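You operate a simulated robot arm through the tools that you are given. There is no shell and no other tool. Be economical: measure what you need, move in short steps, check, and stop when the job is done.

The job below is to be done with a simulated robot arm. You get a single attempt, and the scene is never put back.

TASK
Flush the filter into the grey tray: magnet out, drain until its window is clear, magnet back.
Fine: tray under the tap first; stand the magnet in the block's free hole; shut the tap before the magnet goes back. Over 40 C the pipes are hot: keep off them.

Only the result counts: the job must be done as asked and must still hold three seconds after the hand-in. Knocking over, shifting, dropping, spilling or breaking anything else fails it.

THE ROBOT
A 7-joint arm with a two-finger parallel gripper, fixed in place. Base frame: the origin is at the foot of the arm, x ahead of it, y to its left, z up; the work surface is at about z = 0. Lengths are in mm, angles in degrees, forces in N, time in s.
With the tool pointing down near the work surface it reaches from about 240 to 620 mm from the base axis. Its first joint turns from -66.0 to 66.0 degrees. Payload 2.6 kg.
Tool frame: the origin (TCP) lies between the finger pads and is the grasp point; the fingertips stand 30 mm ahead of it; z points along the fingers, y is the line along which they close. Largest opening 94 mm; finger width 28, thickness 10; the body of the gripper, 50 by 96 mm, starts 55 mm behind the TCP.
Orientation is that of the tool frame in the base frame, as [roll, pitch, yaw] about the fixed x, y, z axes, in that order (R = Rz(yaw) Ry(pitch) Rx(roll)). With the fingers straight down and closing along the base's y, the tool's x points along the base's -x, its y along +y and its z along -z.

THE INTERFACE
- The arm moves only by the tool drive_tool. Its argument "increments" is a list of rows, each a list of 7 numbers: the shift along the base's x, y, z in mm, then the turn, a rotation vector about the base's x, y, z in degrees, then the finger opening in mm, from 0 to 94. In form: [[x, y, z, wx, wy, wz, gripper], ...]. A call has 1 to 10 rows; each row is the pose to reach, as a shift and turn from the pose commanded when the call began. Each row takes 0.2 s and may step no farther than 50 mm and 8.6 degrees from the row before; otherwise, or with a gripper value out of range, the whole call is refused. A pose out of reach is approached as far as the arm can. The call stops where the force on the tool passes 90 N (or 10 N more than at its start, if that is more) or the arm is blocked; 0.2 s more then pass. Each finger travels about 72 mm/s and halts on what it meets, pressing with about 28 N; the grip force reading is that of the motor and also rises with nothing between the fingers. The clock runs only during rows and for 0.2 s after the last one: add rows that repeat a pose to give the fingers time. It gives the time, the measured TCP pose, the force on the tool (base axes), the opening and the grip force at its end, in the units of the frame above (readings bear some noise), and new pictures: "views" is both (left out), scene, wrist or none.
- Cameras (640 x 400 px; columns grow to the right, rows downward): "scene" is fixed at [22.7, 422.3, 568.1]; the picture's right is [-0.88, -0.48, 0.00], its down [-0.26, 0.47, -0.84] and it looks along [0.40, -0.74, -0.54] (base axes); focal length 214 px, centre (320, 200). "wrist" rides on the gripper at [76, 14, -102] in the tool frame; the picture's right is [-0.18, 0.98, 0.00], its down [-0.75, -0.14, -0.64] and it looks along [-0.63, -0.12, 0.77] (tool axes); focal length 243 px, centre (320, 200). There is no depth. A picture from a camera that has moved, and an enlarged one, comes with that camera's place and axes in the base frame and with its lens.
- zoom(camera, box): a new picture of the part [left, top, right, bottom] of that camera's present view, enlarged. No time passes.
- finish_job(): hands the job in; it is judged then, once.

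Work in short steps. Places have to be worked out from the pictures, the camera data and where the tool is seen: move nearer, look again, correct. Check each grasp and each placing, and mend what went wrong. You have 120 turns and 170 pictures in all, those below and enlarged ones among them. Open the gripper and draw the arm clear of the work before you hand the job in, unless the task says otherwise; then end with one line.

The tools are called after "Call:" by a JSON object that holds its "method" and its "body". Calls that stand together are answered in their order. drive_tool: Moves the arm, as the interface text tells. Its arguments: {"type":"object","properties":{"increments":{"type":"array","items":{"type":"array","items":{"type":"number"}}},"views":{"type":"string","enum":["both","scene","wrist","none"]}},"required":["increments"]} The other tools are called the same way: zoom (camera, box) takes an enlarged picture of a part of a camera's view; finish_job () hands the job in.

At the start:

```text
time_s: 0.0
eef_pos: [287.3, 69.7, 466.0]
orientation: [179.9, 0.0, -180.0]
contact_force: [0.5, 0.7, -0.7]
finger_gap: 94.0
gripper_force: 0.0
```

scene: 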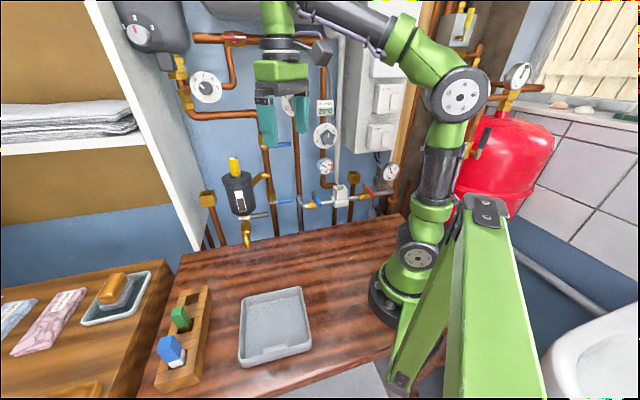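
wrist: 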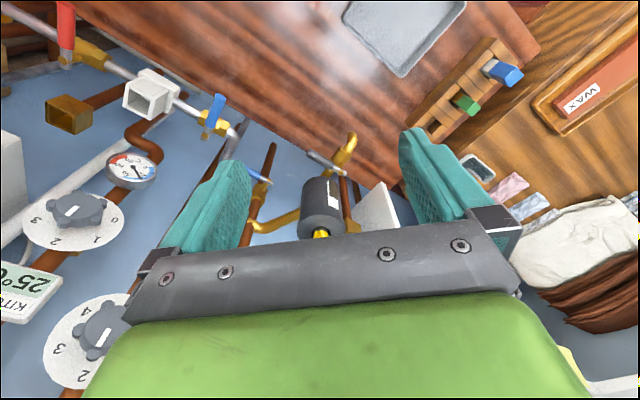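

The filter (dark cylinder with a yellow-topped magnet) is on the wall at the left, with the tray and the block on the bench. I'll zoom in on them for details.

Call:
{"method": "zoom", "body": {"camera": "scene", "box": [180, 130, 340, 260]}}

Call:
{"method": "zoom", "body": {"camera": "scene", "box": [140, 260, 340, 400]}}

Call:
{"method": "zoom", "body": {"camera": "wrist", "box": [200, 100, 420, 260]}}

Call:
{"method": "zoom", "body": {"camera": "scene", "box": [260, 60, 420, 220]}}

```text
3.08 times, centred on (260, 195) of scene
camera zoom: at [22.7, 422.3, 568.1], right [-0.88, -0.48, 0.0], down [-0.26, 0.47, -0.84], along [0.4, -0.74, -0.54], focal length 660 px, centre (505, 215)
```

zoom: 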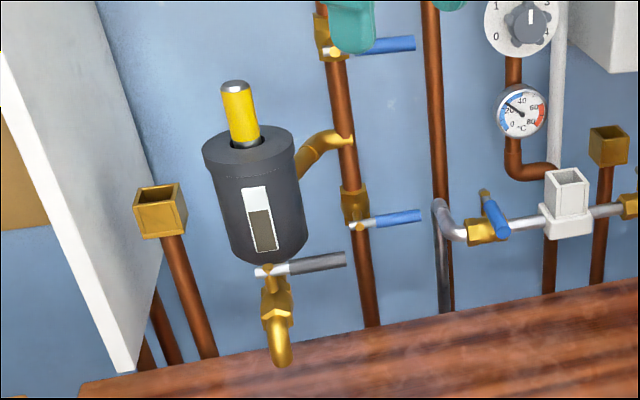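

```text
2.86 times, centred on (240, 330) of scene
camera zoom: at [22.7, 422.3, 568.1], right [-0.88, -0.48, 0.0], down [-0.26, 0.47, -0.84], along [0.4, -0.74, -0.54], focal length 613 px, centre (549, -171)
```

zoom: 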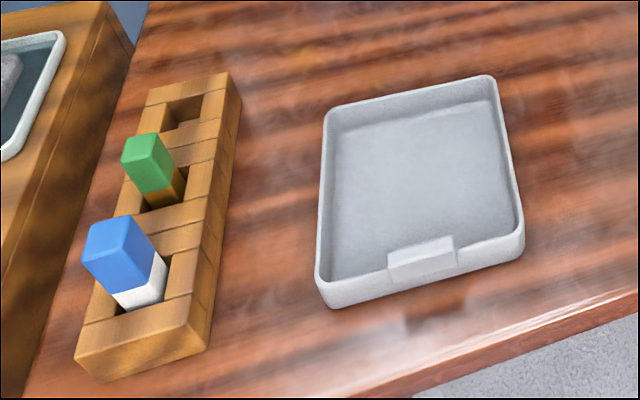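

```text
2.50 times, centred on (310, 180) of wrist
camera zoom: at [209.6, 84.8, 568.4], right [0.18, 0.98, 0.0], down [0.75, -0.14, 0.64], along [0.63, -0.12, -0.77], focal length 606 px, centre (345, 250)
```

zoom: 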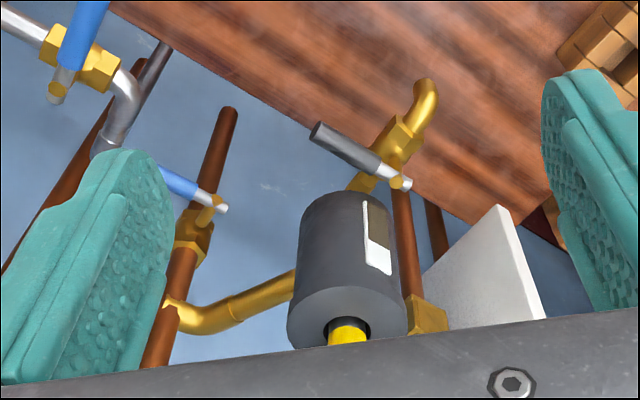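

```text
2.50 times, centred on (340, 140) of scene
camera zoom: at [22.7, 422.3, 568.1], right [-0.88, -0.48, 0.0], down [-0.26, 0.47, -0.84], along [0.4, -0.74, -0.54], focal length 536 px, centre (270, 350)
```

zoom: 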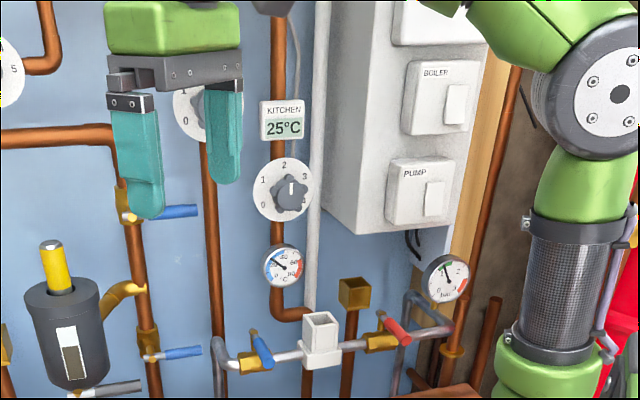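

The thermometer reads cool, about 20 °C. By triangulation the tray's tab is near (213, 275), the tap mouth near (433, 111, 100), the magnet near (529, 25) with its top at z≈335, and the free hole near (485, 288). I'll move above the tray tab with yaw +39° to look closer.

Call:
{"method": "drive_tool", "body": {"increments": [[-10, 30, -28, 0, 0, 5.6, 94], [-21, 60, -56, 0, 0, 11.2, 94], [-32, 90, -84, 0, 0, 16.8, 94], [-43, 120, -112, 0, 0, 22.4, 94], [-54, 150, -140, 0, 0, 28, 94], [-64, 180, -170, 0, 0, 33.6, 94], [-74, 205, -200, 0, 0, 39, 94], [-74, 205, -216, 0, 0, 39, 94]]}}

Call:
{"method": "zoom", "body": {"camera": "scene", "box": [300, 140, 345, 180]}}

```text
time_s: 1.8
eef_pos: [211.0, 275.2, 250.6]
orientation: [179.9, 0.1, -140.9]
contact_force: [0.5, 1.1, 0.3]
finger_gap: 93.9
gripper_force: 0.1
camera wrist: at [141.1, 238.2, 352.8], right [-0.48, 0.88, 0.0], down [0.67, 0.36, 0.64], along [0.56, 0.31, -0.77], focal length 243 px, centre (320, 200)
```

scene: 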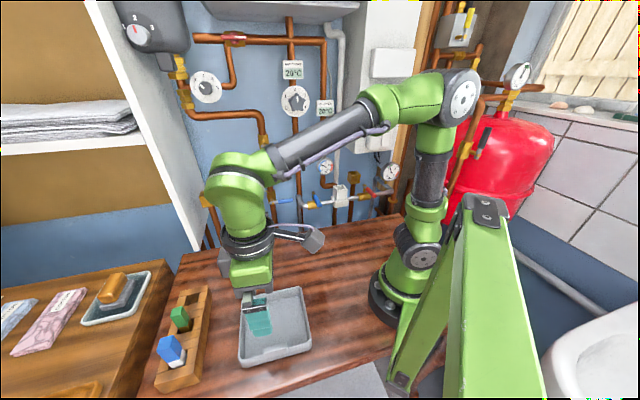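
wrist: 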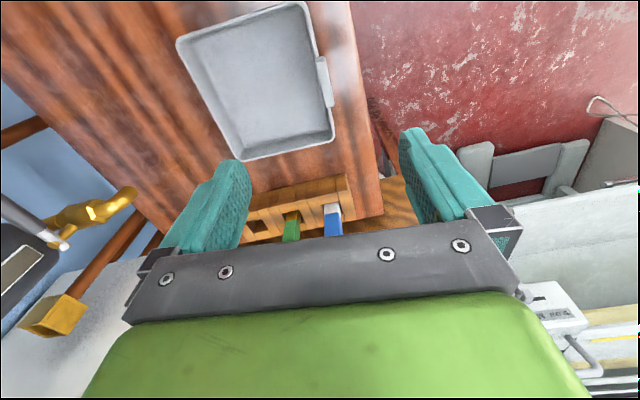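

```text
10.00 times, centred on (322, 160) of scene
camera zoom: at [22.7, 422.3, 568.1], right [-0.88, -0.48, 0.0], down [-0.26, 0.47, -0.84], along [0.4, -0.74, -0.54], focal length 2145 px, centre (295, 600)
```

zoom: 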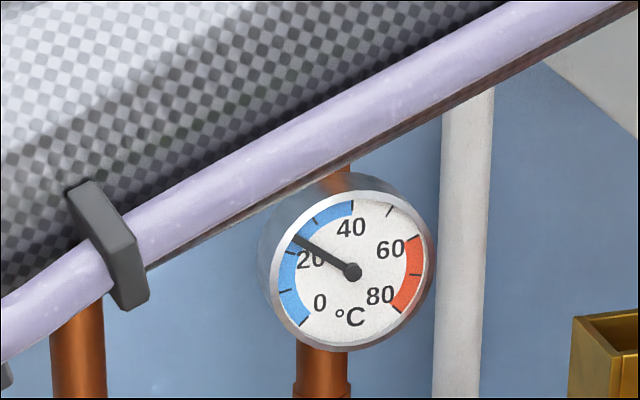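

The thermometer reads about 22 °C, so the pipes are cool. The tray centre is about (260, 224), and it is turned about 42°. I'll zoom in on the tab.

Call:
{"method": "zoom", "body": {"camera": "wrist", "box": [260, 30, 390, 150]}}

```text
3.33 times, centred on (325, 90) of wrist
camera zoom: at [141.1, 238.2, 352.8], right [-0.48, 0.88, 0.0], down [0.67, 0.36, 0.64], along [0.56, 0.31, -0.77], focal length 809 px, centre (303, 567)
```

zoom: 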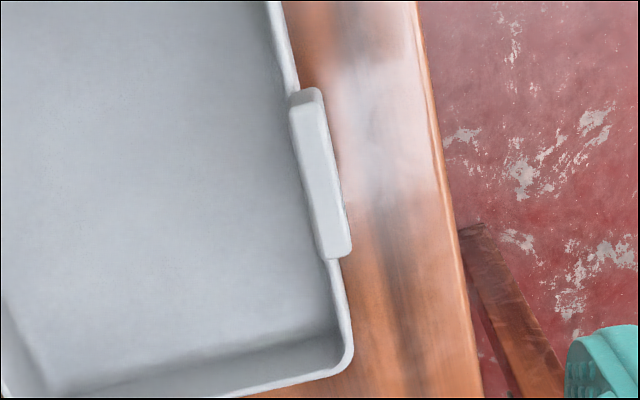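

The tab centre is at about (209, 283). I'll go down straddling it, fingertips to z≈9, turning 3° more.

Call:
{"method": "drive_tool", "body": {"increments": [[-1, 8, -40, 0, 0, 3, 60], [-1, 8, -85, 0, 0, 3, 60], [-1, 8, -130, 0, 0, 3, 60], [-1, 8, -165, 0, 0, 3, 60], [-1, 8, -165, 0, 0, 3, 60]]}}

Call:
{"method": "zoom", "body": {"camera": "scene", "box": [220, 260, 330, 370]}}

```text
time_s: 3.0
eef_pos: [210.6, 284.2, 86.6]
orientation: [180.0, -0.1, -138.0]
contact_force: [0.7, 1.2, 0.2]
finger_gap: 59.9
gripper_force: 0.0
camera wrist: at [142.9, 242.4, 188.0], right [-0.52, 0.85, 0.0], down [0.65, 0.4, 0.64], along [0.55, 0.34, -0.77], focal length 243 px, centre (320, 200)
```

scene: 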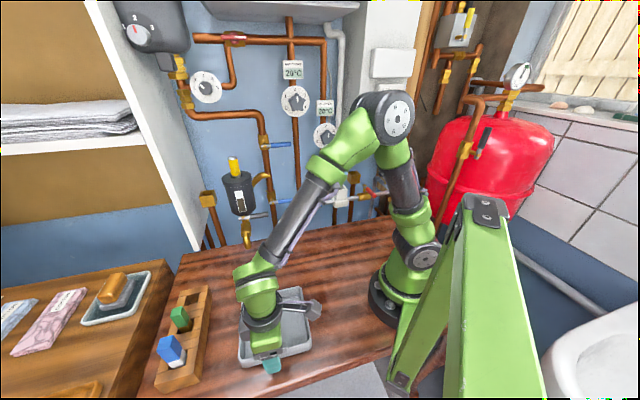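
wrist: 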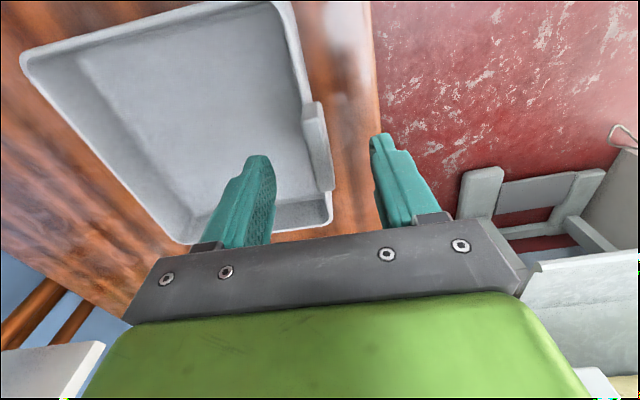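

```text
3.64 times, centred on (275, 315) of scene
camera zoom: at [22.7, 422.3, 568.1], right [-0.88, -0.48, 0.0], down [-0.26, 0.47, -0.84], along [0.4, -0.74, -0.54], focal length 780 px, centre (484, -218)
```

zoom: 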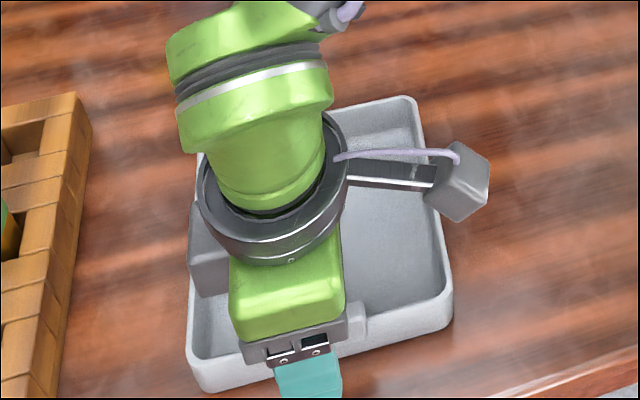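

The fingers straddle the tab with clearance on both sides. I'll go down the last 47 mm and close.

Call:
{"method": "drive_tool", "body": {"increments": [[2, 1, -30, 0, 0, 0, 60], [3, 1, -47, 0, 0, 0, 60], [3, 1, -47, 0, 0, 0, 40], [3, 1, -47, 0, 0, 0, 20], [3, 1, -47, 0, 0, 0, 0], [3, 1, -47, 0, 0, 0, 0], [3, 1, -47, 0, 0, 0, 0]]}}

```text
time_s: 4.6
eef_pos: [215.2, 284.3, 37.4]
orientation: [179.9, 0.1, -138.1]
contact_force: [0.7, 0.4, 0.0]
finger_gap: 16.0
gripper_force: 27.7
camera wrist: at [147.7, 243.4, 140.1], right [-0.52, 0.85, 0.0], down [0.65, 0.4, 0.64], along [0.55, 0.34, -0.77], focal length 243 px, centre (320, 200)
```

scene: 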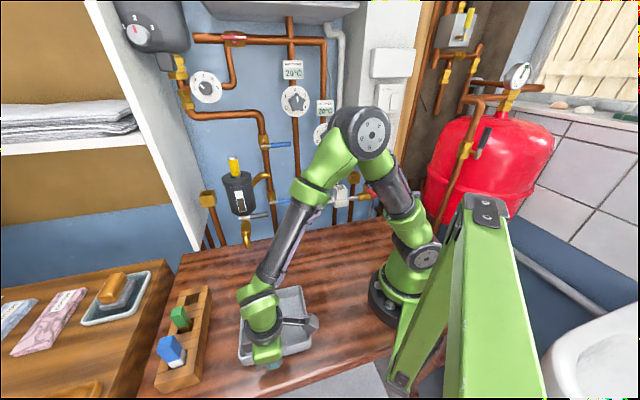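
wrist: 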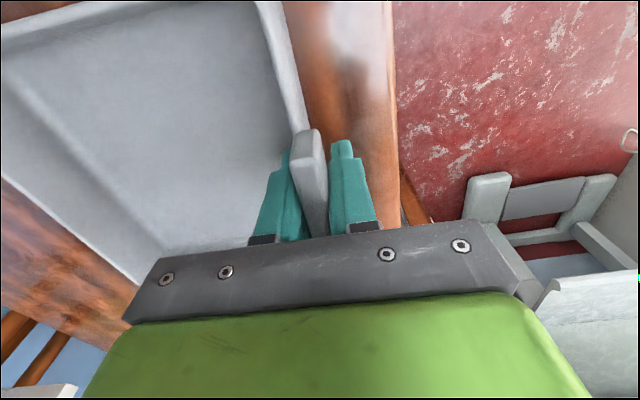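

The tab is gripped at a 16 mm gap. I'll lift 15 mm and check that the tray follows.

Call:
{"method": "drive_tool", "body": {"increments": [[0, 0, 8, 0, 0, 0, 0], [0, 0, 15, 0, 0, 0, 0], [0, 0, 15, 0, 0, 0, 0]]}}

```text
time_s: 5.4
eef_pos: [214.9, 283.3, 52.9]
orientation: [180.0, 0.0, -137.9]
contact_force: [0.5, -0.7, -0.7]
finger_gap: 16.1
gripper_force: 28.0
camera wrist: at [147.9, 243.1, 155.5], right [-0.52, 0.85, 0.0], down [0.65, 0.4, 0.64], along [0.55, 0.34, -0.77], focal length 243 px, centre (320, 200)
```

scene: 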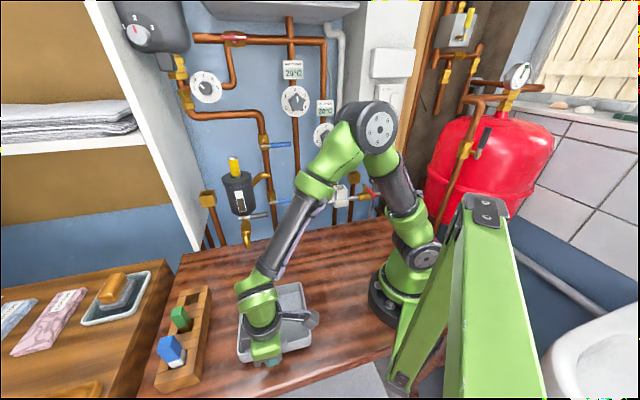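
wrist: 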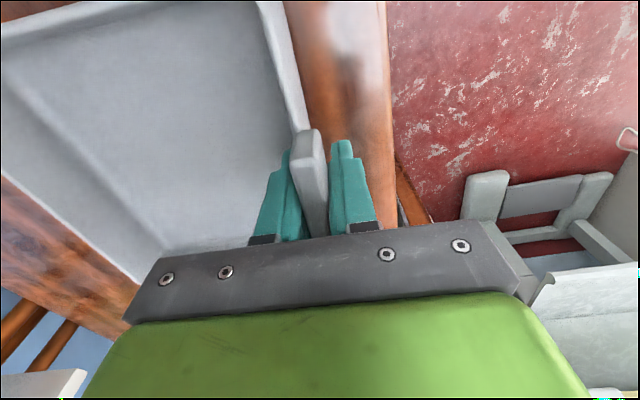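

The tray is held. I'll carry it toward the tap, stopping 25% short to check.

Call:
{"method": "drive_tool", "body": {"increments": [[24, -15, 0, 0, 0, 0, 0], [50, -31, 0, 0, 0, 0, 0], [76, -47, 0, 0, 0, 0, 0], [100, -62, 0, 0, 0, 0, 0], [122, -76, 0, 0, 0, 0, 0]]}}

Call:
{"method": "zoom", "body": {"camera": "scene", "box": [190, 180, 350, 320]}}

```text
time_s: 6.6
eef_pos: [337.0, 206.9, 53.0]
orientation: [179.9, 0.0, -138.0]
contact_force: [0.1, 0.1, -1.5]
finger_gap: 16.1
gripper_force: 27.9
camera wrist: at [269.9, 167.2, 155.0], right [-0.52, 0.85, 0.0], down [0.65, 0.4, 0.64], along [0.55, 0.34, -0.77], focal length 243 px, centre (320, 200)
```

scene: 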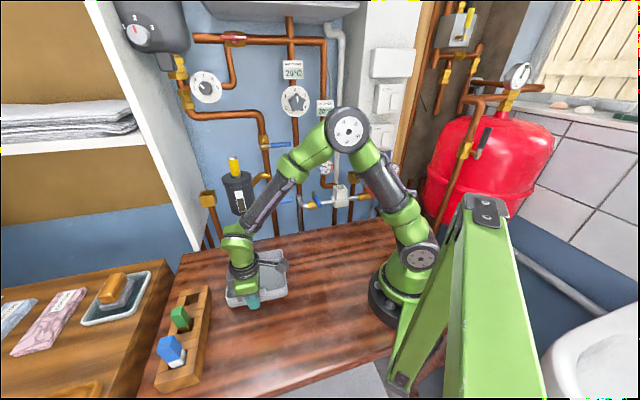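
wrist: 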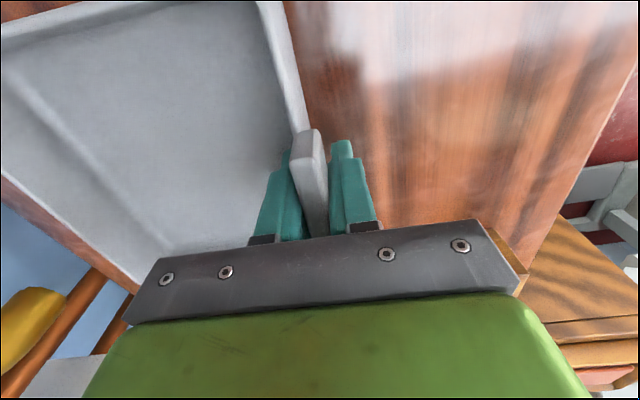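

```text
2.86 times, centred on (270, 250) of scene
camera zoom: at [22.7, 422.3, 568.1], right [-0.88, -0.48, 0.0], down [-0.26, 0.47, -0.84], along [0.4, -0.74, -0.54], focal length 613 px, centre (463, 57)
```

zoom: 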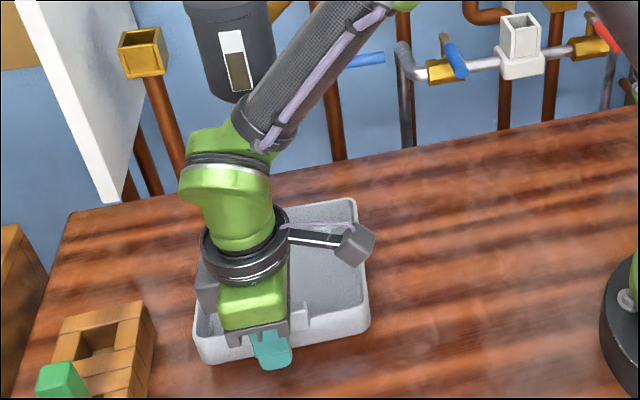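

All clear. I'll finish the move and lower the tray.

Call:
{"method": "drive_tool", "body": {"increments": [[14, -9, 0, 0, 0, 0, 0], [28, -18, 0, 0, 0, 0, 0], [41, -26, 0, 0, 0, 0, 0], [41, -26, -8, 0, 0, 0, 0], [41, -26, -14.5, 0, 0, 0, 0], [41, -26, -14.5, 0, 0, 0, 0]]}}

Call:
{"method": "zoom", "body": {"camera": "scene", "box": [190, 180, 350, 320]}}

```text
time_s: 8.0
eef_pos: [379.2, 182.7, 37.6]
orientation: [179.9, -0.1, -138.0]
contact_force: [0.1, 0.1, -0.7]
finger_gap: 16.1
gripper_force: 28.0
camera wrist: at [311.0, 142.2, 141.0], right [-0.52, 0.85, 0.0], down [0.65, 0.4, 0.64], along [0.55, 0.34, -0.77], focal length 243 px, centre (320, 200)
```

scene: 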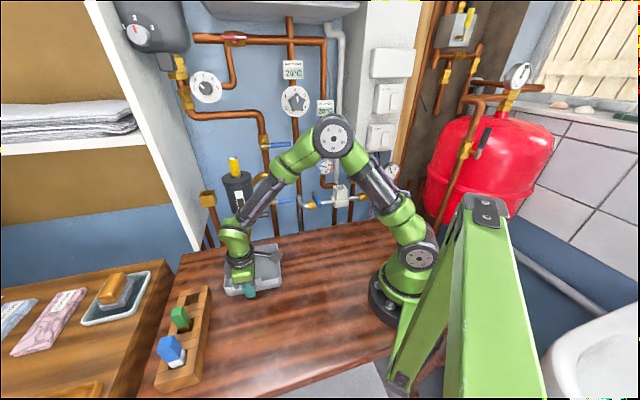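
wrist: 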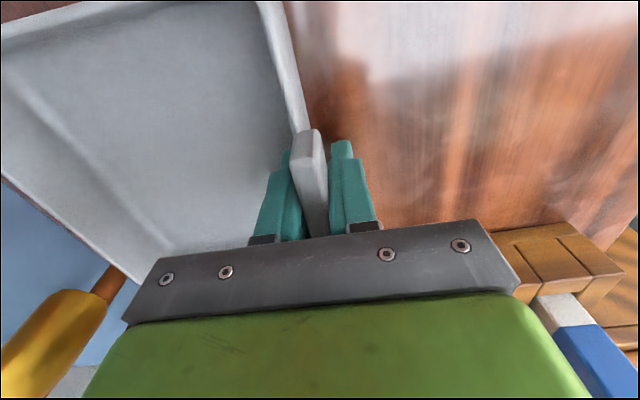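

```text
2.86 times, centred on (270, 250) of scene
camera zoom: at [22.7, 422.3, 568.1], right [-0.88, -0.48, 0.0], down [-0.26, 0.47, -0.84], along [0.4, -0.74, -0.54], focal length 613 px, centre (463, 57)
```

zoom: 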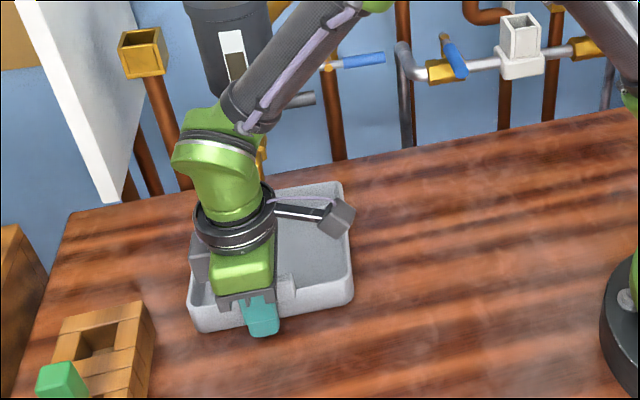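

The tray is down on the bench, and the spout seen in the wrist view matches my estimated mouth (431, 112, 109). I'll release, rise and back off.

Call:
{"method": "drive_tool", "body": {"increments": [[0, 0, 0, 0, 0, 0, 30], [0, 0, 0, 0, 0, 0, 45], [0, 0, 0, 0, 0, 0, 45], [0, 0, 40, 0, 0, 0, 45], [-15, 17, 80, 0, 0, 0, 45], [-40, 44, 110, 0, 0, 0, 45], [-67, 74, 140, 0, 0, 0, 45], [-97, 84, 175, 0, 0, 0, 45], [-127, 84, 212, 0, 0, 0, 45]]}}

Call:
{"method": "zoom", "body": {"camera": "scene", "box": [190, 140, 350, 300]}}

```text
refused: row 7 steps farther than a row can; nothing moved
```

```text
2.50 times, centred on (270, 220) of scene
camera zoom: at [22.7, 422.3, 568.1], right [-0.88, -0.48, 0.0], down [-0.26, 0.47, -0.84], along [0.4, -0.74, -0.54], focal length 536 px, centre (445, 150)
```

zoom: 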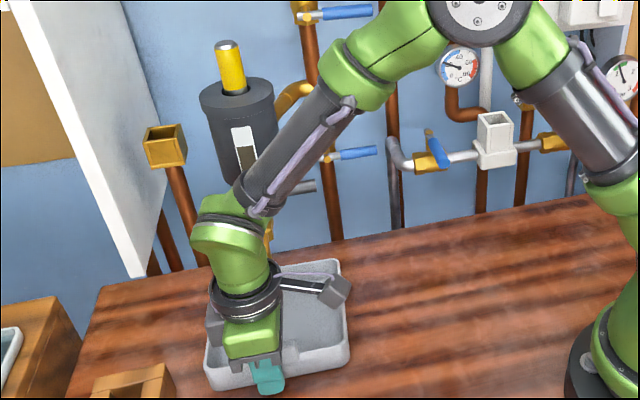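

One step was too long, so I'll repeat with smaller ones.

Call:
{"method": "drive_tool", "body": {"increments": [[0, 0, 0, 0, 0, 0, 30], [0, 0, 0, 0, 0, 0, 45], [0, 0, 0, 0, 0, 0, 45], [0, 0, 40, 0, 0, 0, 45], [-15, 17, 80, 0, 0, 0, 45], [-35, 39, 110, 0, 0, 0, 45], [-55, 61, 140, 0, 0, 0, 45], [-80, 70, 175, 0, 0, 0, 45], [-105, 70, 210, 0, 0, 0, 45]]}}

Call:
{"method": "zoom", "body": {"camera": "scene", "box": [190, 140, 350, 300]}}

```text
time_s: 10.0
eef_pos: [268.4, 253.6, 247.8]
orientation: [180.0, 0.1, -138.0]
contact_force: [-0.7, 0.6, 0.0]
finger_gap: 45.2
gripper_force: 0.1
camera wrist: at [202.2, 212.7, 350.0], right [-0.52, 0.85, 0.0], down [0.65, 0.4, 0.64], along [0.55, 0.34, -0.77], focal length 243 px, centre (320, 200)
```

scene: 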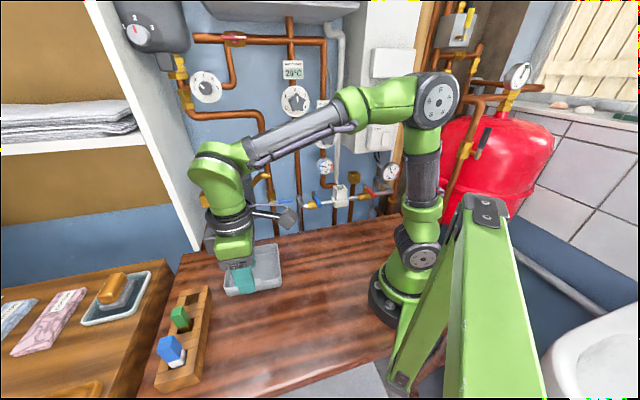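
wrist: 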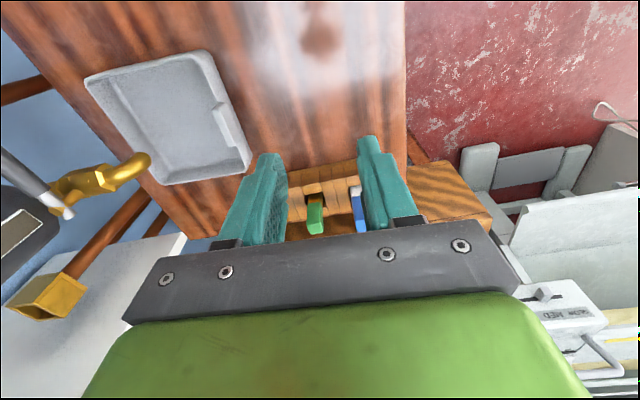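

```text
2.50 times, centred on (270, 220) of scene
camera zoom: at [22.8, 422.3, 568.1], right [-0.88, -0.48, 0.0], down [-0.26, 0.47, -0.84], along [0.4, -0.74, -0.54], focal length 536 px, centre (445, 150)
```

zoom: 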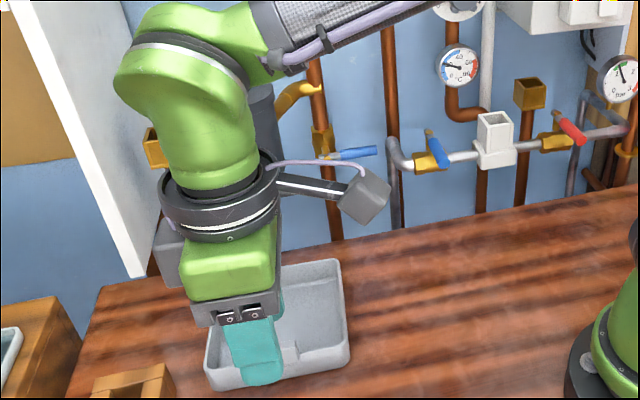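

The tray sits under the spout with the mouth within about 15 mm of its centre. I'll rise, turn the tool about 86° so the camera faces the wall, and go to a view point in front of the filter.

Call:
{"method": "drive_tool", "body": {"increments": [[10, -8, 30, 0, 0, -8.5, 45], [25, -18, 60, 0, 0, -17, 45], [40, -30, 90, 0, 0, -25.5, 45], [60, -45, 115, 0, 0, -34, 45], [80, -60, 135, 0, 0, -42.5, 45], [95, -75, 150, 0, 0, -51, 45], [110, -90, 165, 0, 0, -59.5, 45], [125, -105, 175, 0, 0, -68, 45], [140, -115, 180, 0, 0, -76.5, 45], [150, -125, 182, 0, 0, -85, 45]]}}

Call:
{"method": "zoom", "body": {"camera": "wrist", "box": [200, 100, 440, 250]}}

```text
time_s: 12.2
eef_pos: [423.4, 127.3, 429.7]
orientation: [179.8, 0.1, 136.9]
contact_force: [0.4, -0.2, -1.1]
finger_gap: 45.1
gripper_force: 0.1
camera wrist: at [376.7, 189.9, 532.8], right [0.81, 0.59, 0.0], down [0.45, -0.62, 0.64], along [0.38, -0.52, -0.77], focal length 243 px, centre (320, 200)
```

scene: 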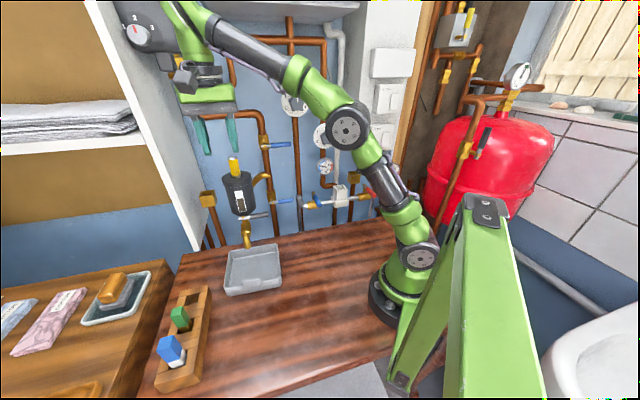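
wrist: 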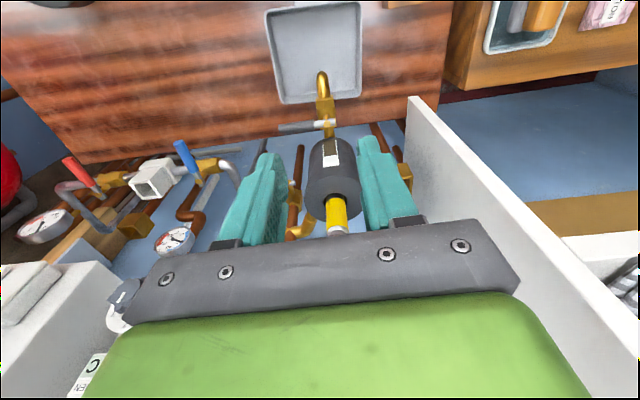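

```text
2.67 times, centred on (320, 175) of wrist
camera zoom: at [376.7, 189.9, 532.8], right [0.81, 0.59, 0.0], down [0.45, -0.62, 0.64], along [0.38, -0.52, -0.77], focal length 647 px, centre (320, 267)
```

zoom: 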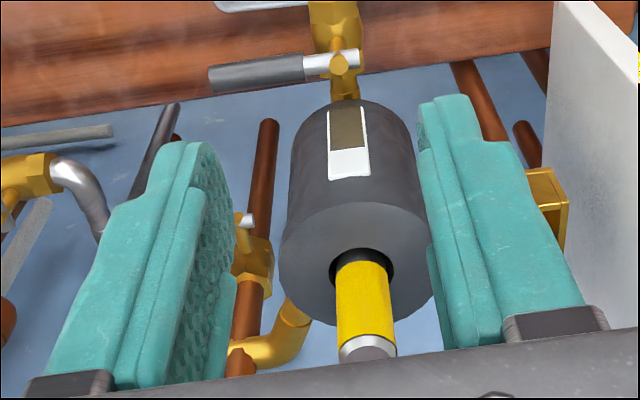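

The magnet's rod is about 25 mm thick and centred at about (524, 28.5), with its top at z≈336. I'll move above it at z=400 with the gripper opened.

Call:
{"method": "drive_tool", "body": {"increments": [[25, -25, -5, 0, 0, -2, 65], [50, -49, -12, 0, 0, -4.5, 65], [75, -74, -20, 0, 0, -4.5, 65], [101, -99, -28, 0, 0, -4.5, 65], [101, -99, -28, 0, 0, -4.5, 65]]}}

Call:
{"method": "zoom", "body": {"camera": "scene", "box": [170, 60, 310, 260]}}

```text
time_s: 13.4
eef_pos: [486.5, 50.4, 397.2]
orientation: [179.9, 0.2, 132.5]
contact_force: [0.6, 0.0, -0.3]
finger_gap: 65.2
gripper_force: 0.1
out of reach, approached as far as the arm can: row 2, 3, 4, 5
camera wrist: at [444.6, 115.7, 500.2], right [0.85, 0.53, 0.0], down [0.4, -0.65, 0.64], along [0.34, -0.54, -0.77], focal length 243 px, centre (320, 200)
```

scene: 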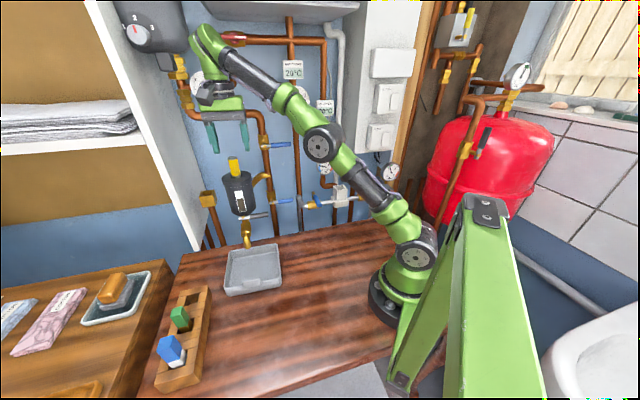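
wrist: 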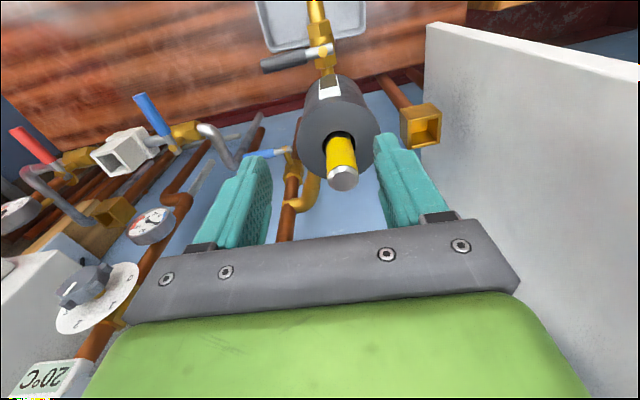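

```text
2.00 times, centred on (240, 160) of scene
camera zoom: at [22.8, 422.3, 568.1], right [-0.88, -0.48, 0.0], down [-0.26, 0.47, -0.84], along [0.4, -0.74, -0.54], focal length 429 px, centre (480, 280)
```

zoom: 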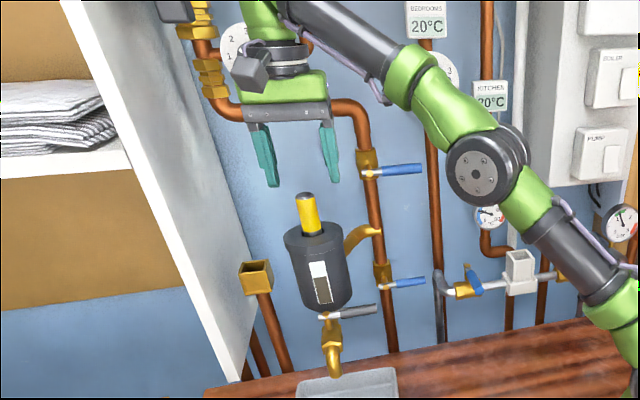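

Pointing straight down, the arm can't reach the magnet at this height. I'll tilt the tool about 45° outward, which also suits the block later, so I first back off and turn the yaw to 180°.

Call:
{"method": "drive_tool", "body": {"increments": [[-30, 5, 0, 0, 0, 7.9, 65], [-60, 8, 0, 0, 0, 15.8, 65], [-90, 8, 0, 0, 0, 23.7, 65], [-110, 5, 0, 0, 0, 31.6, 65], [-120, 0, 0, 0, 0, 39.5, 65], [-120, 0, 0, 0, 0, 47.5, 65]], "views": "none"}}

```text
time_s: 14.8
eef_pos: [368.5, 48.2, 396.5]
orientation: [180.0, 0.1, -179.7]
contact_force: [0.0, 0.5, -0.8]
finger_gap: 64.9
gripper_force: 0.1
```

The pose is as expected. Now I tilt 45° outward and line up in front of the magnet at about (415, 28.5, 330).

Call:
{"method": "drive_tool", "body": {"increments": [[8, -4, -10, 0, -7.5, 0, 65], [16, -8, -22, 0, -15, 0, 65], [24, -12, -34, 0, -22.5, 0, 65], [32, -16, -46, 0, -30, 0, 65], [40, -19, -58, 0, -37.5, 0, 65], [46, -19.7, -66, 0, -45, 0, 65], [46, -19.7, -66, 0, -45, 0, 65]]}}

Call:
{"method": "zoom", "body": {"camera": "wrist", "box": [220, 80, 420, 220]}}

Call:
{"method": "zoom", "body": {"camera": "scene", "box": [170, 80, 330, 260]}}

```text
time_s: 16.4
eef_pos: [415.0, 28.2, 331.9]
orientation: [179.7, 45.1, 179.8]
contact_force: [-0.6, -0.7, -0.3]
finger_gap: 65.0
gripper_force: 0.0
camera wrist: at [287.6, 43.6, 349.9], right [0.13, 0.98, 0.13], down [0.08, -0.14, 0.99], along [0.99, -0.12, -0.09], focal length 243 px, centre (320, 200)
```

scene: 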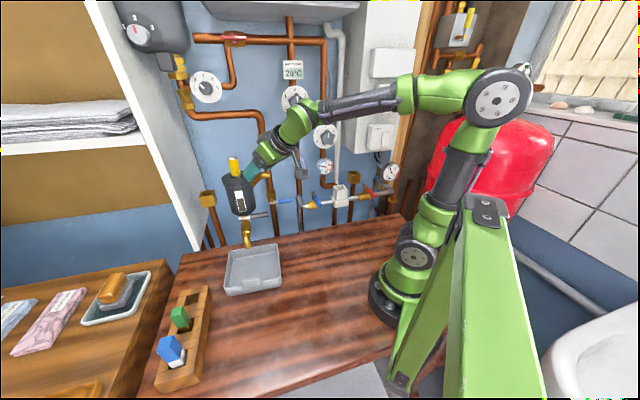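
wrist: 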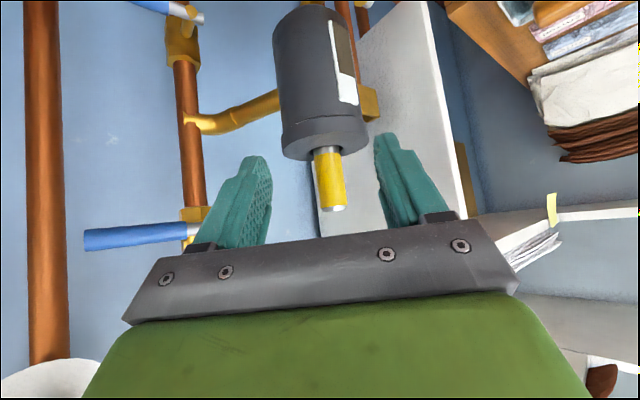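

```text
2.86 times, centred on (320, 150) of wrist
camera zoom: at [287.6, 43.6, 349.9], right [0.13, 0.98, 0.13], down [0.08, -0.14, 0.99], along [0.99, -0.12, -0.09], focal length 693 px, centre (320, 343)
```

zoom: 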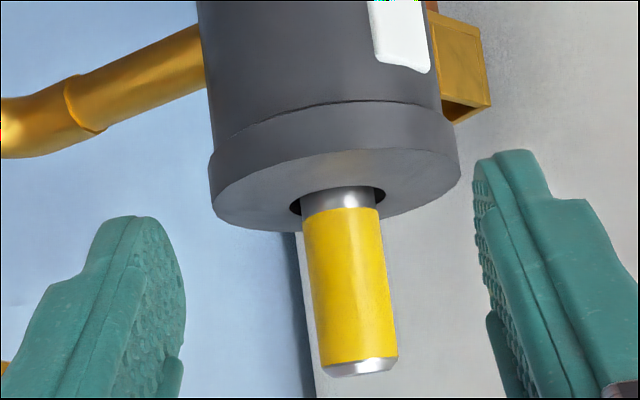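

```text
2.22 times, centred on (250, 170) of scene
camera zoom: at [22.7, 422.3, 568.1], right [-0.88, -0.48, 0.0], down [-0.26, 0.47, -0.84], along [0.4, -0.74, -0.54], focal length 477 px, centre (476, 267)
```

zoom: 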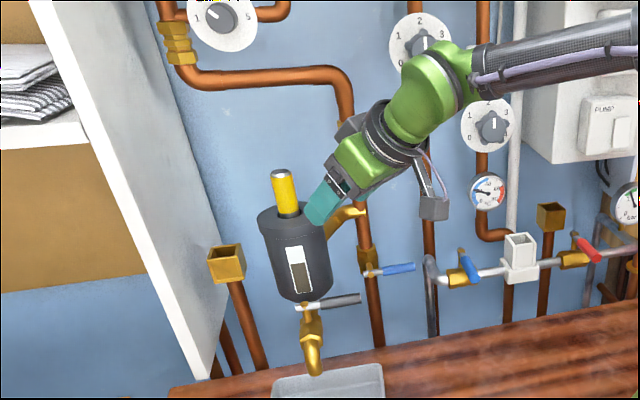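

The rod is confirmed at y≈28 with its top at z≈339 and the filter top at z≈276. I'll advance so the TCP is at (524, 28, 317), then check before closing.

Call:
{"method": "drive_tool", "body": {"increments": [[35, 0, 0, 0, 0, 0, 65], [70, 0, -5, 0, 0, 0, 65], [95, 0, -10, 0, 0, 0, 65], [109, 0, -15, 0, 0, 0, 65], [109, 0, -15, 0, 0, 0, 65]]}}

Call:
{"method": "zoom", "body": {"camera": "scene", "box": [190, 130, 290, 210]}}

```text
time_s: 17.6
eef_pos: [521.8, 28.2, 317.1]
orientation: [179.9, 45.1, -180.0]
contact_force: [0.3, -0.6, 0.9]
finger_gap: 64.9
gripper_force: 0.1
camera wrist: at [395.5, 42.2, 335.3], right [0.13, 0.98, 0.13], down [0.08, -0.14, 0.99], along [0.99, -0.12, -0.1], focal length 243 px, centre (320, 200)
```

scene: 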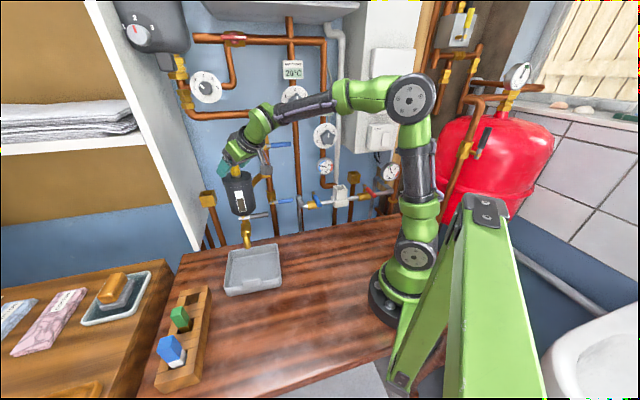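
wrist: 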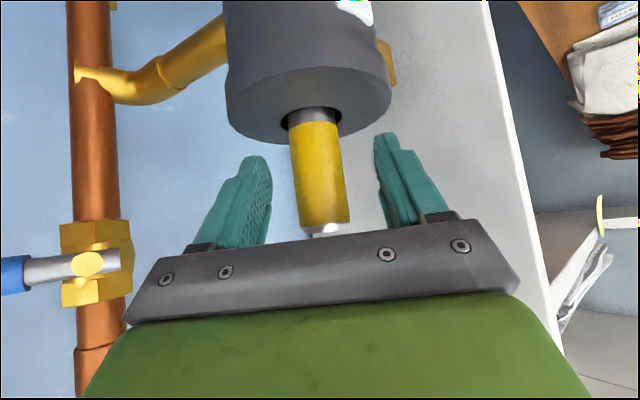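

```text
5.00 times, centred on (240, 170) of scene
camera zoom: at [22.8, 422.3, 568.1], right [-0.88, -0.48, 0.0], down [-0.26, 0.47, -0.84], along [0.4, -0.74, -0.54], focal length 1072 px, centre (720, 350)
```

zoom: 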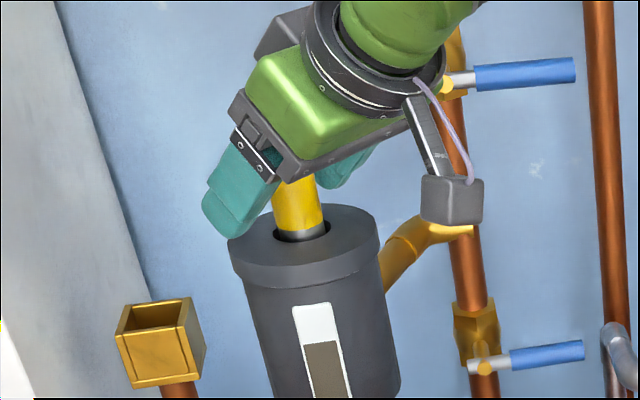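

The rod is centred between the fingers, so I'll close.

Call:
{"method": "drive_tool", "body": {"increments": [[2, 0, 0, 0, 0, 0, 45], [2, 0, 0, 0, 0, 0, 25], [2, 0, 0, 0, 0, 0, 5], [2, 0, 0, 0, 0, 0, 0], [2, 0, 0, 0, 0, 0, 0]], "views": "wrist"}}

Call:
{"method": "zoom", "body": {"camera": "scene", "box": [190, 130, 290, 210]}}

```text
time_s: 18.8
eef_pos: [524.7, 28.3, 316.9]
orientation: [179.9, 45.0, 179.9]
contact_force: [0.0, -0.5, 0.0]
finger_gap: 29.2
gripper_force: 27.9
camera wrist: at [397.5, 42.1, 335.0], right [0.13, 0.98, 0.13], down [0.08, -0.14, 0.99], along [0.99, -0.12, -0.09], focal length 243 px, centre (320, 200)
```

wrist: 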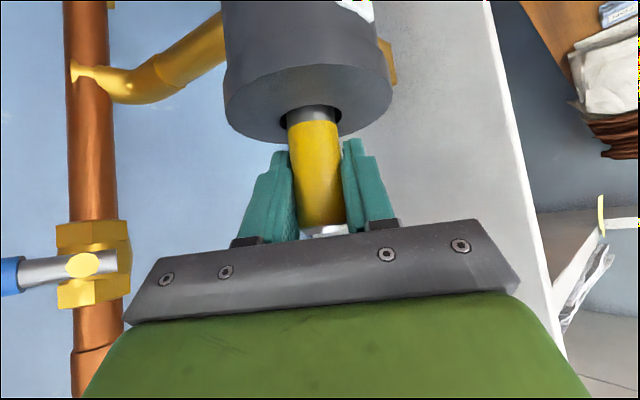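

```text
5.00 times, centred on (240, 170) of scene
camera zoom: at [22.7, 422.3, 568.1], right [-0.88, -0.48, 0.0], down [-0.26, 0.47, -0.84], along [0.4, -0.74, -0.54], focal length 1072 px, centre (720, 350)
```

zoom: 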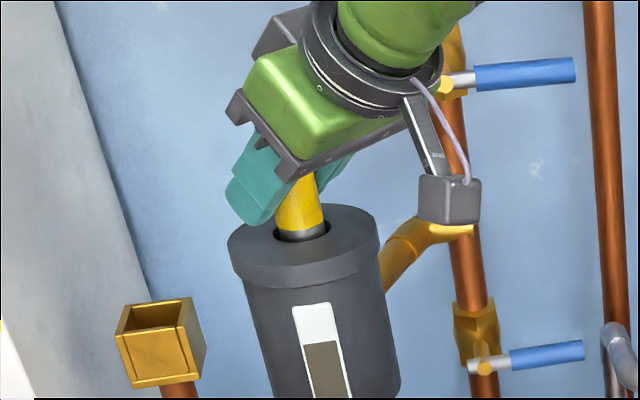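

Gripped at a 29 mm gap. I'll lift straight up 40 mm and check.

Call:
{"method": "drive_tool", "body": {"increments": [[0, 0, 8, 0, 0, 0, 0], [0, 0, 20, 0, 0, 0, 0], [0, 0, 30, 0, 0, 0, 0], [0, 0, 40, 0, 0, 0, 0]], "views": "wrist"}}

Call:
{"method": "zoom", "body": {"camera": "scene", "box": [190, 100, 310, 210]}}

```text
time_s: 19.8
eef_pos: [525.9, 29.1, 355.5]
orientation: [180.0, 45.0, 180.0]
contact_force: [0.4, -0.4, -1.3]
finger_gap: 28.9
gripper_force: 28.0
camera wrist: at [398.2, 42.6, 374.8], right [0.13, 0.98, 0.13], down [0.08, -0.14, 0.99], along [0.99, -0.12, -0.1], focal length 243 px, centre (320, 200)
```

wrist: 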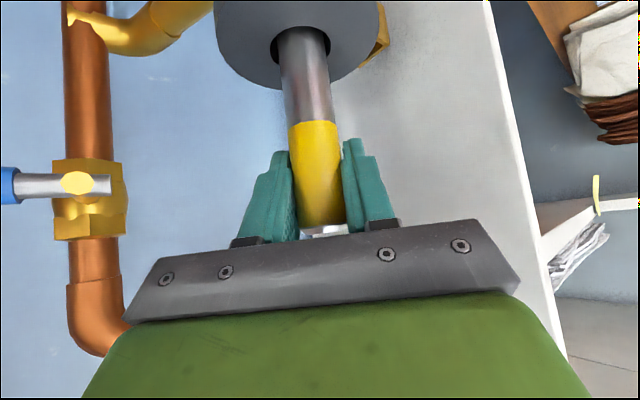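

```text
3.64 times, centred on (250, 155) of scene
camera zoom: at [22.7, 422.3, 568.1], right [-0.88, -0.48, 0.0], down [-0.26, 0.47, -0.84], along [0.4, -0.74, -0.54], focal length 780 px, centre (574, 364)
```

zoom: 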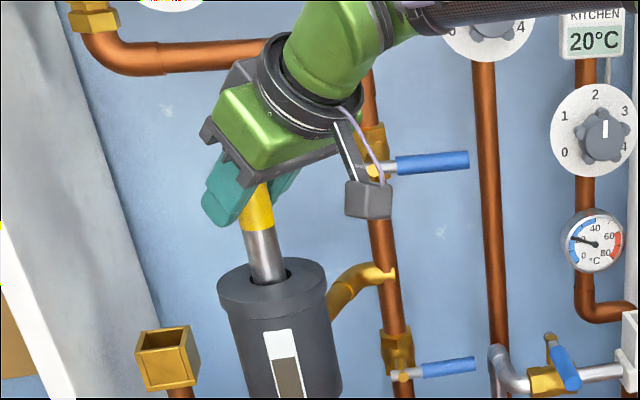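

The magnet is sliding out cleanly. I'll continue up another 60 mm.

Call:
{"method": "drive_tool", "body": {"increments": [[0, 0, 15, 0, 0, 0, 0], [0, 0, 30, 0, 0, 0, 0], [0, 0, 45, 0, 0, 0, 0], [0, 0, 60, 0, 0, 0, 0]], "views": "wrist"}}

Call:
{"method": "zoom", "body": {"camera": "scene", "box": [190, 70, 310, 200]}}

```text
time_s: 20.8
eef_pos: [526.7, 29.6, 415.0]
orientation: [-180.0, 44.9, -179.9]
contact_force: [0.6, 0.2, -1.6]
finger_gap: 29.0
gripper_force: 27.8
camera wrist: at [397.3, 43.4, 434.0], right [0.13, 0.98, 0.13], down [0.08, -0.14, 0.99], along [0.99, -0.12, -0.1], focal length 243 px, centre (320, 200)
```

wrist: 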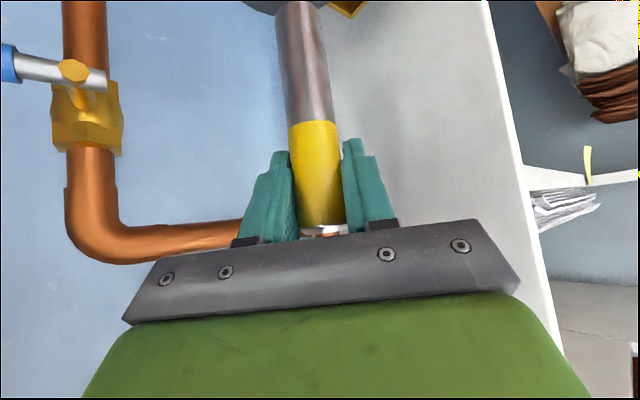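

```text
3.08 times, centred on (250, 135) of scene
camera zoom: at [22.7, 422.3, 568.1], right [-0.88, -0.48, 0.0], down [-0.26, 0.47, -0.84], along [0.4, -0.74, -0.54], focal length 660 px, centre (535, 400)
```

zoom: 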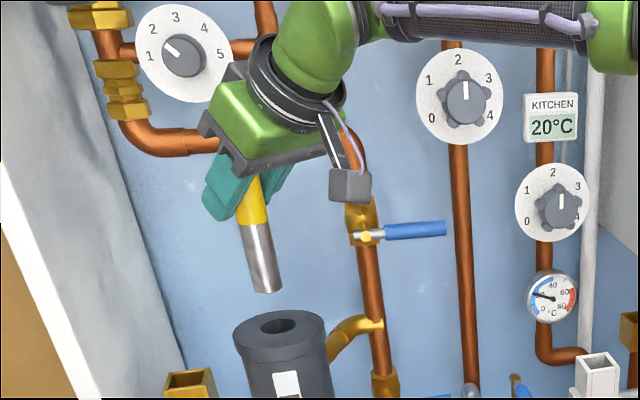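

The magnet is out, about 120 mm long with its bottom about 97 mm below the TCP. I'll zoom in on the block to refine the free hole's place.

Call:
{"method": "zoom", "body": {"camera": "scene", "box": [140, 270, 230, 400]}}

```text
3.08 times, centred on (185, 335) of scene
camera zoom: at [22.7, 422.3, 568.1], right [-0.88, -0.48, 0.0], down [-0.26, 0.47, -0.84], along [0.4, -0.74, -0.54], focal length 660 px, centre (735, -215)
```

zoom: 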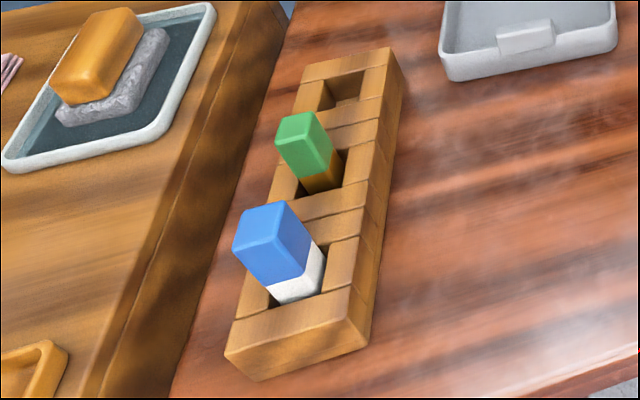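

The hole centre is at about (478, 290), roughly 35 mm square, with the block top near z≈45. I'll retract and carry the magnet to a standoff 75 mm short of the hole, perpendicular to the row.

Call:
{"method": "drive_tool", "body": {"increments": [[-25, 10, 0, 0, 0, 0, 0], [-60, 25, 0, 0, 0, 7, 0], [-90, 55, -20, 0, 0, 14, 0], [-108, 88, -48, 0, 0, 21, 0], [-118, 123, -82, 0, 0, 28, 0], [-120, 158, -117, 0, 0, 35, 0], [-113, 188, -152, 0, 0, 42, 0], [-103, 209, -190, 0, 0, 42.5, 0], [-103, 209, -205, 0, 0, 42.5, 0]]}}

Call:
{"method": "zoom", "body": {"camera": "wrist", "box": [200, 0, 440, 150]}}

Call:
{"method": "zoom", "body": {"camera": "scene", "box": [140, 210, 300, 370]}}

```text
time_s: 22.8
eef_pos: [422.0, 238.1, 210.1]
orientation: [179.9, 45.0, -137.5]
contact_force: [0.1, 0.2, -1.0]
finger_gap: 29.0
gripper_force: 28.2
camera wrist: at [318.6, 163.2, 228.6], right [-0.57, 0.81, 0.13], down [0.15, -0.05, 0.99], along [0.81, 0.58, -0.1], focal length 243 px, centre (320, 200)
```

scene: 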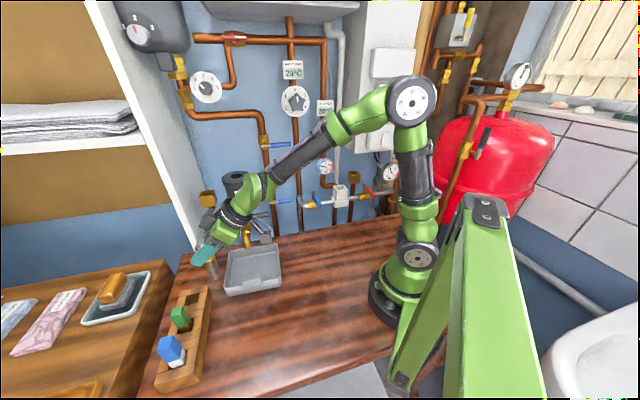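
wrist: 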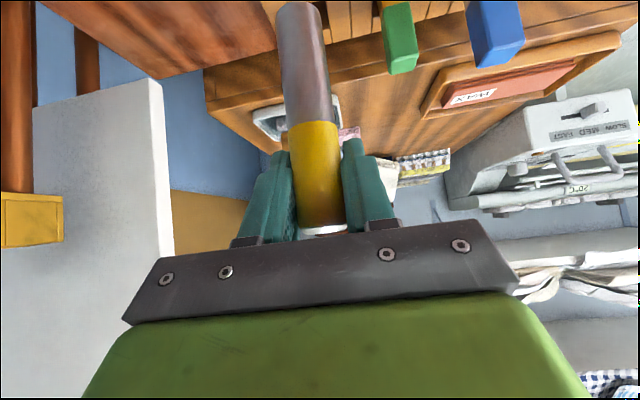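

```text
2.67 times, centred on (320, 75) of wrist
camera zoom: at [318.6, 163.2, 228.6], right [-0.57, 0.81, 0.13], down [0.15, -0.05, 0.99], along [0.81, 0.58, -0.1], focal length 647 px, centre (320, 533)
```

zoom: 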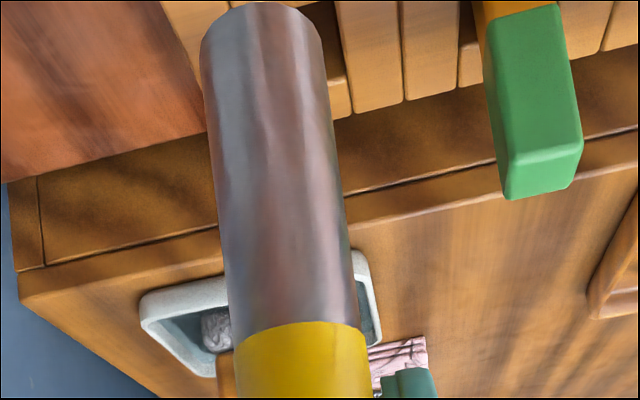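

```text
2.50 times, centred on (220, 290) of scene
camera zoom: at [22.7, 422.3, 568.1], right [-0.88, -0.48, 0.0], down [-0.26, 0.47, -0.84], along [0.4, -0.74, -0.54], focal length 536 px, centre (570, -25)
```

zoom: 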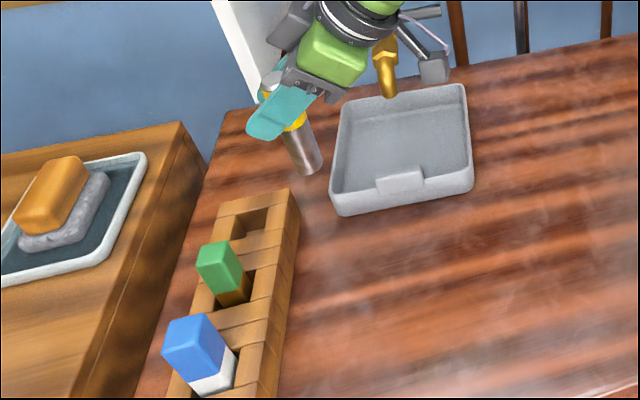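

By the scene view the rod bottom is about 95 mm below the TCP, which fits. I need the block's height more precisely, so I'll zoom on its corners.

Call:
{"method": "zoom", "body": {"camera": "scene", "box": [145, 340, 205, 400]}}

Call:
{"method": "zoom", "body": {"camera": "scene", "box": [170, 275, 225, 325]}}

```text
6.67 times, centred on (175, 370) of scene
camera zoom: at [22.7, 422.3, 568.1], right [-0.88, -0.48, 0.0], down [-0.26, 0.47, -0.84], along [0.4, -0.74, -0.54], focal length 1430 px, centre (1287, -933)
```

zoom: 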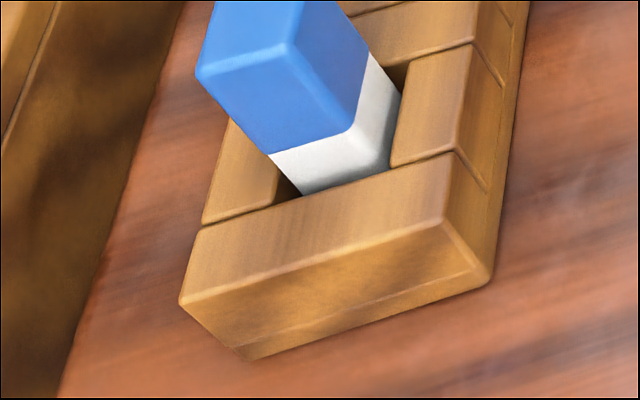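

```text
8.00 times, centred on (198, 300) of scene
camera zoom: at [22.7, 422.3, 568.1], right [-0.88, -0.48, 0.0], down [-0.26, 0.47, -0.84], along [0.4, -0.74, -0.54], focal length 1716 px, centre (1300, -600)
```

zoom: 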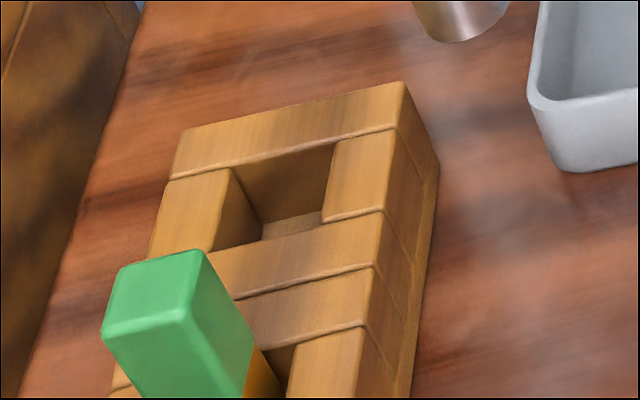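

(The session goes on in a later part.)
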